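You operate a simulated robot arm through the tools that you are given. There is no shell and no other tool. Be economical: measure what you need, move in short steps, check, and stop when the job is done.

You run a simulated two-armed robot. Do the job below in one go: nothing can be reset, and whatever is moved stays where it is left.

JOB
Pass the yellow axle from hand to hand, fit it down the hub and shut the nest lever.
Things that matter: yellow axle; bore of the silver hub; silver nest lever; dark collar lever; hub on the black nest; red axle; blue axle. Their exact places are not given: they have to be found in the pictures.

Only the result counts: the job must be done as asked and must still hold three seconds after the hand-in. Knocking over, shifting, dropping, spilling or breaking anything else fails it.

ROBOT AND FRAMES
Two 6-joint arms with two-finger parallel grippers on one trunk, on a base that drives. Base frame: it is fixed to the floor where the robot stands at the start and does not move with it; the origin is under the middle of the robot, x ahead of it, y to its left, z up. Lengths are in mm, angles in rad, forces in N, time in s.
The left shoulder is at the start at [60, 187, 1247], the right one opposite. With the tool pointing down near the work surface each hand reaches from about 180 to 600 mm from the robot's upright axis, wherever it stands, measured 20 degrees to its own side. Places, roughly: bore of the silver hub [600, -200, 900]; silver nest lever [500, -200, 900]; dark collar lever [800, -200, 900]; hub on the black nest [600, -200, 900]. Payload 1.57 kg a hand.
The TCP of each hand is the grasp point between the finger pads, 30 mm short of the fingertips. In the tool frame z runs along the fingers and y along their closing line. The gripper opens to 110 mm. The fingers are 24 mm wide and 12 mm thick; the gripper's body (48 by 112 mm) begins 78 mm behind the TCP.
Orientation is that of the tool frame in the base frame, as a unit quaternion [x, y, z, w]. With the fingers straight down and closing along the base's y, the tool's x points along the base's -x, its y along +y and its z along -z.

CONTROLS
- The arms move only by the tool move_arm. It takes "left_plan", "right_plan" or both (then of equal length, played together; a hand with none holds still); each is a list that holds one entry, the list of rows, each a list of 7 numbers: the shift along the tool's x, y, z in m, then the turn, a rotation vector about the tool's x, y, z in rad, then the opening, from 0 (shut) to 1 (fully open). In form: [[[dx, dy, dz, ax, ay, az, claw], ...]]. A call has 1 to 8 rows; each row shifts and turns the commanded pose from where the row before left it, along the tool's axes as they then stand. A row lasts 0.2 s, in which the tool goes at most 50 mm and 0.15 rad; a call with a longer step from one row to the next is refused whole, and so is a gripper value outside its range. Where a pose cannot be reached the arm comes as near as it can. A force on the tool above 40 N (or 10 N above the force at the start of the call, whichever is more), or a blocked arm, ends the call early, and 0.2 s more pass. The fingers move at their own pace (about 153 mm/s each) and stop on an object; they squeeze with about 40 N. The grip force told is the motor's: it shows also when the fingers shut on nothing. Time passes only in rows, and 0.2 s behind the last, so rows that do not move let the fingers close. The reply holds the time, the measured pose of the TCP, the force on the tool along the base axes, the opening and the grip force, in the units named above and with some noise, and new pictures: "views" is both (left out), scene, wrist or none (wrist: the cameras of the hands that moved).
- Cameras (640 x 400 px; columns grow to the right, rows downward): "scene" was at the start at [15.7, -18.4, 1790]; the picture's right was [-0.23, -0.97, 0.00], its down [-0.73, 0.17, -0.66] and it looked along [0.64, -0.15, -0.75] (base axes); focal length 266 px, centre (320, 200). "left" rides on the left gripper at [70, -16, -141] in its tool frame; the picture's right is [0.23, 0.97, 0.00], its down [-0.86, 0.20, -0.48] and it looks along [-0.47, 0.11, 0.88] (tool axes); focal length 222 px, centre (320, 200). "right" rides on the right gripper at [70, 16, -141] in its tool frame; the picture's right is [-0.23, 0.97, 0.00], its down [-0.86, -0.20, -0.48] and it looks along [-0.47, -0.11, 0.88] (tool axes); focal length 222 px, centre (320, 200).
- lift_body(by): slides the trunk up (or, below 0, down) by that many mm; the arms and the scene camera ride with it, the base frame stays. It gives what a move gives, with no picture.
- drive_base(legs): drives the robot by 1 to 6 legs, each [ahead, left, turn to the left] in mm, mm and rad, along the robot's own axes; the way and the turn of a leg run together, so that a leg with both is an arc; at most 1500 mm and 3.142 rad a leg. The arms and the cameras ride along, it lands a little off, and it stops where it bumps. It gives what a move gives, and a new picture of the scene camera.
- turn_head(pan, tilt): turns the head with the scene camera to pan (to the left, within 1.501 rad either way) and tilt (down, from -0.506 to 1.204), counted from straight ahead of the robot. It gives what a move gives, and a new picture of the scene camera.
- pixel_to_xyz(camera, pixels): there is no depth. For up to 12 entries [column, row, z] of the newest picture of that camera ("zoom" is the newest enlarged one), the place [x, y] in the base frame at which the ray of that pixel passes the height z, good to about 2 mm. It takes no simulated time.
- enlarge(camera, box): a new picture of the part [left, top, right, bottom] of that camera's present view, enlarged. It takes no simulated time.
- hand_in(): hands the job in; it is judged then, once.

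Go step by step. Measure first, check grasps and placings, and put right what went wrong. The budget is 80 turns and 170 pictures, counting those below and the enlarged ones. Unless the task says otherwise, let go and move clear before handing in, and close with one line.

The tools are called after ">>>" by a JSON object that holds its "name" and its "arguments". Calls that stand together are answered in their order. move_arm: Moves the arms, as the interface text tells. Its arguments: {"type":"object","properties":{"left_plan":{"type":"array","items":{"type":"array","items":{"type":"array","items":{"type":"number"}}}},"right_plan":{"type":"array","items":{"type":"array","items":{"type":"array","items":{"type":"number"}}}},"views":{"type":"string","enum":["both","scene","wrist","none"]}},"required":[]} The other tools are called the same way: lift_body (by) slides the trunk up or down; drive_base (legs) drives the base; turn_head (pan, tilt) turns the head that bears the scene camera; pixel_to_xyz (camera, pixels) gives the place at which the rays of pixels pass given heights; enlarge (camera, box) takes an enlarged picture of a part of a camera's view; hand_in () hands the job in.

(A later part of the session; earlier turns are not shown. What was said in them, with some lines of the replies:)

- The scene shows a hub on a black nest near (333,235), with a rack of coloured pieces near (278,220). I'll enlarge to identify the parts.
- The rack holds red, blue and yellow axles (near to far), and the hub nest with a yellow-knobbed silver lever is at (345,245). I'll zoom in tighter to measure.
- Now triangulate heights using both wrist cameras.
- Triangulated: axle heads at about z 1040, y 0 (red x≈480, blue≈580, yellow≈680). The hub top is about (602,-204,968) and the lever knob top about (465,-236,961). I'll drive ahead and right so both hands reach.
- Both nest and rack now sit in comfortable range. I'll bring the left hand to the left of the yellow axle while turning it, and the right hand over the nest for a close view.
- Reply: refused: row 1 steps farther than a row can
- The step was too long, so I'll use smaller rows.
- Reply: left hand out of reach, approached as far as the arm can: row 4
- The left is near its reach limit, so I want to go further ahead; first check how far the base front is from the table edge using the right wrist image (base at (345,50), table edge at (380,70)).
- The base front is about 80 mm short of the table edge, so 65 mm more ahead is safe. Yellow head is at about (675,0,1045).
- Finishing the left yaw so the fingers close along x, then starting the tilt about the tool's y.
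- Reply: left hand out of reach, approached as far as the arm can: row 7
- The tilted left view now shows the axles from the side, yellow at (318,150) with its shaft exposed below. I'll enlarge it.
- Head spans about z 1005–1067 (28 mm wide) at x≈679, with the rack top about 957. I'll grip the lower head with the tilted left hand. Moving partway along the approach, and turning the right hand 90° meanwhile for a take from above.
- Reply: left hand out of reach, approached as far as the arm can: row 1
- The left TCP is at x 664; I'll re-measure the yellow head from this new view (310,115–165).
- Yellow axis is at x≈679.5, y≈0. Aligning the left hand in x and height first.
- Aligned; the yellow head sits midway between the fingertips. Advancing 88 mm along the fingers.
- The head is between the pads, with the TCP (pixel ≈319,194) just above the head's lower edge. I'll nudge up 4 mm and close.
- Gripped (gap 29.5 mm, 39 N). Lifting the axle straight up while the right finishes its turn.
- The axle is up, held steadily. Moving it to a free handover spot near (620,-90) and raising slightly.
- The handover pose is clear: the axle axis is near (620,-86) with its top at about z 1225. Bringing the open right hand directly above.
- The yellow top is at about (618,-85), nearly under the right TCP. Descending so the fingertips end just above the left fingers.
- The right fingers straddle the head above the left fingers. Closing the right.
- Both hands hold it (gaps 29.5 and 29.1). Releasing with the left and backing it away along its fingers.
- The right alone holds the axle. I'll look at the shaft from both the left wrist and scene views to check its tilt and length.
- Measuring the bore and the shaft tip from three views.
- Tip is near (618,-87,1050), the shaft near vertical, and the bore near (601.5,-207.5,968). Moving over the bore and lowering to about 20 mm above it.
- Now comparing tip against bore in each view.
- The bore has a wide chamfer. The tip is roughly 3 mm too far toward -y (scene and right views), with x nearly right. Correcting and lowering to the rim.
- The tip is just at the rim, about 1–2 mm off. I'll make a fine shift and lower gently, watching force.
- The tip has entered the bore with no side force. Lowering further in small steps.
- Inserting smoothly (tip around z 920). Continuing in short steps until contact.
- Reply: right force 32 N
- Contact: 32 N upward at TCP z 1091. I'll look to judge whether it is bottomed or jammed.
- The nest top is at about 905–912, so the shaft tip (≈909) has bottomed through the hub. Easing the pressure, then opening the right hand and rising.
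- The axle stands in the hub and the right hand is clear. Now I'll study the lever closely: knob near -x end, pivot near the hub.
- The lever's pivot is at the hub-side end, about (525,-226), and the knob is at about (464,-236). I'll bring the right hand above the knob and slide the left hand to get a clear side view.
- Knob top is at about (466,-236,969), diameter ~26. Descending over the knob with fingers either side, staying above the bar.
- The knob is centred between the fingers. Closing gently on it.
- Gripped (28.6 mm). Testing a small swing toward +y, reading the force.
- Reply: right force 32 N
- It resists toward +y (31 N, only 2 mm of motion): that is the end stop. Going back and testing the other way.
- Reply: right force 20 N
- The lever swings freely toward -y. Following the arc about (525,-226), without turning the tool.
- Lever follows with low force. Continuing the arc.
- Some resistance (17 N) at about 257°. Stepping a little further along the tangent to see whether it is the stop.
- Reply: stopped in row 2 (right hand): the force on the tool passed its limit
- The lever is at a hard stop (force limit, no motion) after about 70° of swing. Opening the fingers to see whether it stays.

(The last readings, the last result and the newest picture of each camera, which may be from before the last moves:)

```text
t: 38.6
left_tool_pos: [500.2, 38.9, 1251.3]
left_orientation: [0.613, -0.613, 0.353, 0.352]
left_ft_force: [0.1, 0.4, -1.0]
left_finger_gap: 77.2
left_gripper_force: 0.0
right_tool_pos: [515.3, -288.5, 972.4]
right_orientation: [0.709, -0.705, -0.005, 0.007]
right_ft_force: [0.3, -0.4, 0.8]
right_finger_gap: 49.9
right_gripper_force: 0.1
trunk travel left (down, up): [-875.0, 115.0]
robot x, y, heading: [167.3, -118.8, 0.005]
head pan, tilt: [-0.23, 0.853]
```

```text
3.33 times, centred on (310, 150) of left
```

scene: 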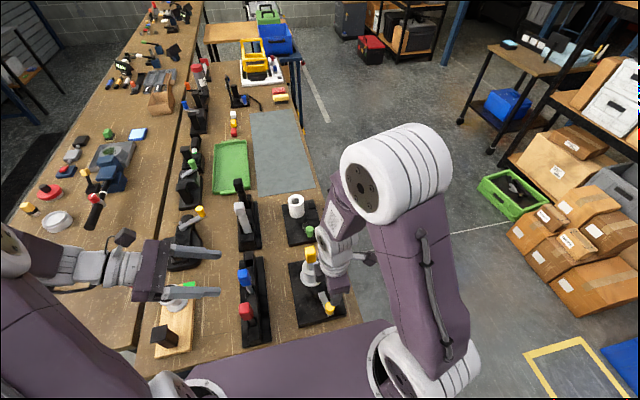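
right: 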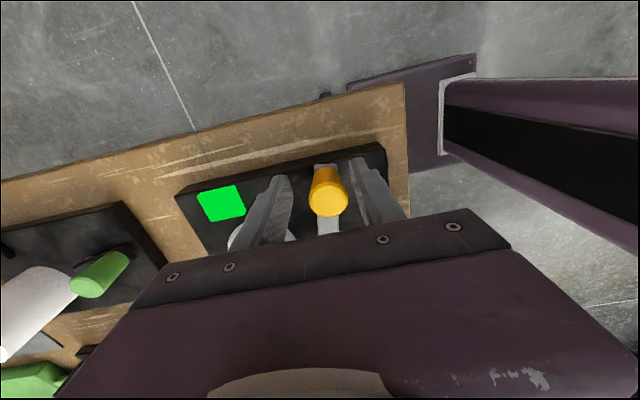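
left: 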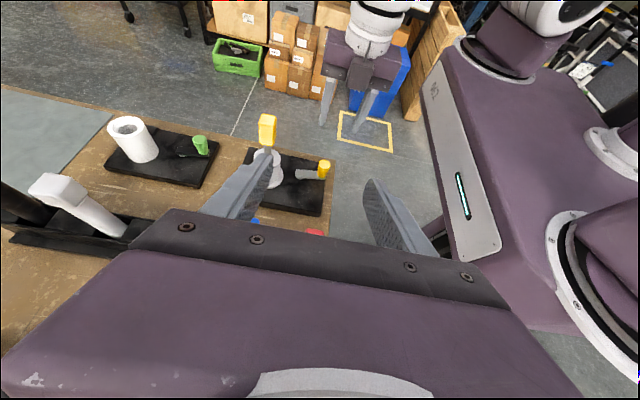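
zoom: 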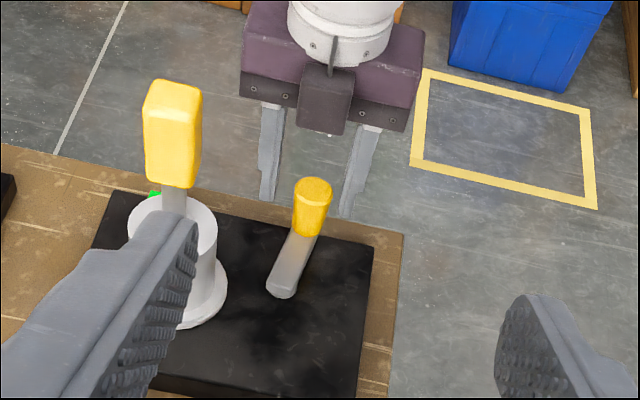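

The block on the nest has turned green (pixel 220,203), so the nest is shut with the axle seated. Raising the right hand clear and backing the left off.

>>> {"name": "move_arm", "arguments": {"right_plan": [[[0, 0, -0.03, 0, 0, 0, 0.45], [0, 0, -0.04, 0, 0, 0, 0.45], [0, 0, -0.045, 0, 0, 0, 0.45], [0, 0, -0.045, 0, 0, 0, 0.45], [0.03, 0, -0.03, 0, 0, 0, 0.45], [0.04, 0, 0, 0, 0, 0, 0.45], [0, 0, 0, 0, 0, 0, 0.45]]]}}

>>> {"name": "enlarge", "arguments": {"camera": "scene", "box": [220, 200, 360, 340]}}

```text
t: 40.2
left_tool_pos: [500.0, 39.9, 1251.4]
left_orientation: [-0.613, 0.614, -0.352, -0.352]
left_ft_force: [-0.6, -0.1, -0.1]
left_finger_gap: 76.9
left_gripper_force: 0.1
right_tool_pos: [518.6, -357.8, 1160.9]
right_orientation: [0.708, -0.706, -0.005, 0.007]
right_ft_force: [-1.2, 0.1, 0.0]
right_finger_gap: 49.5
right_gripper_force: 0.1
trunk travel left (down, up): [-875.0, 115.0]
robot x, y, heading: [175.5, -122.8, 0.006]
head pan, tilt: [-0.23, 0.853]
```

scene: 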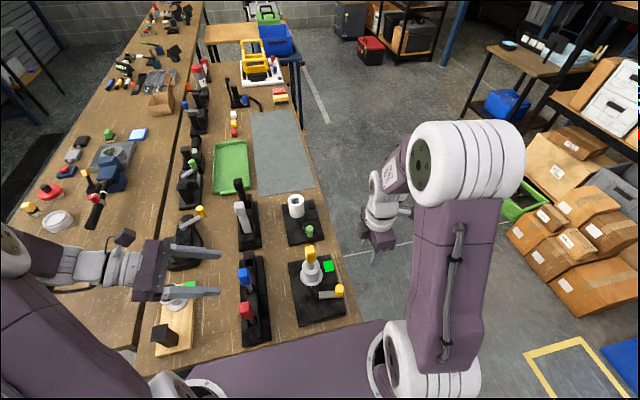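
right: 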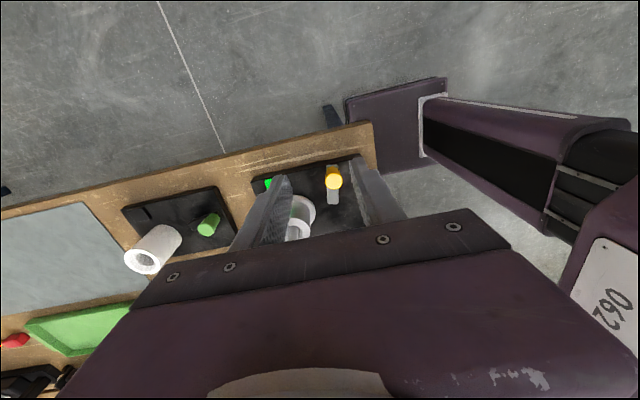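

```text
2.86 times, centred on (290, 270) of scene
```

zoom: 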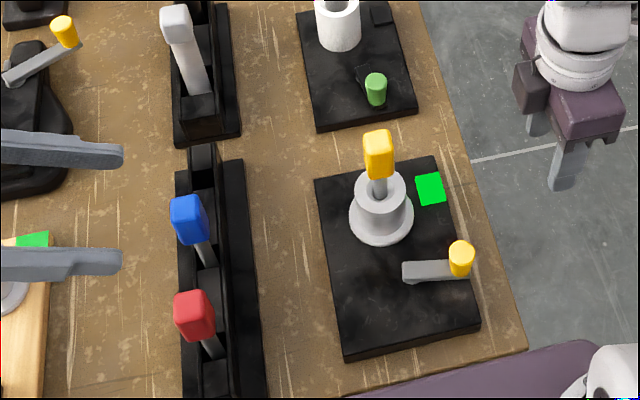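

The axle stands in the hub, the lever has stayed shut, the lamp is green, and red and blue are untouched with both hands clear. Handing in.

>>> {"name": "hand_in", "arguments": {}}

```text
The job is handed in.
```

I passed the yellow axle from the left hand to the right, fitted it down the hub bore until it bottomed, and swung the silver nest lever to its stop. The nest's indicator turned green, and both hands were clear at hand-in.
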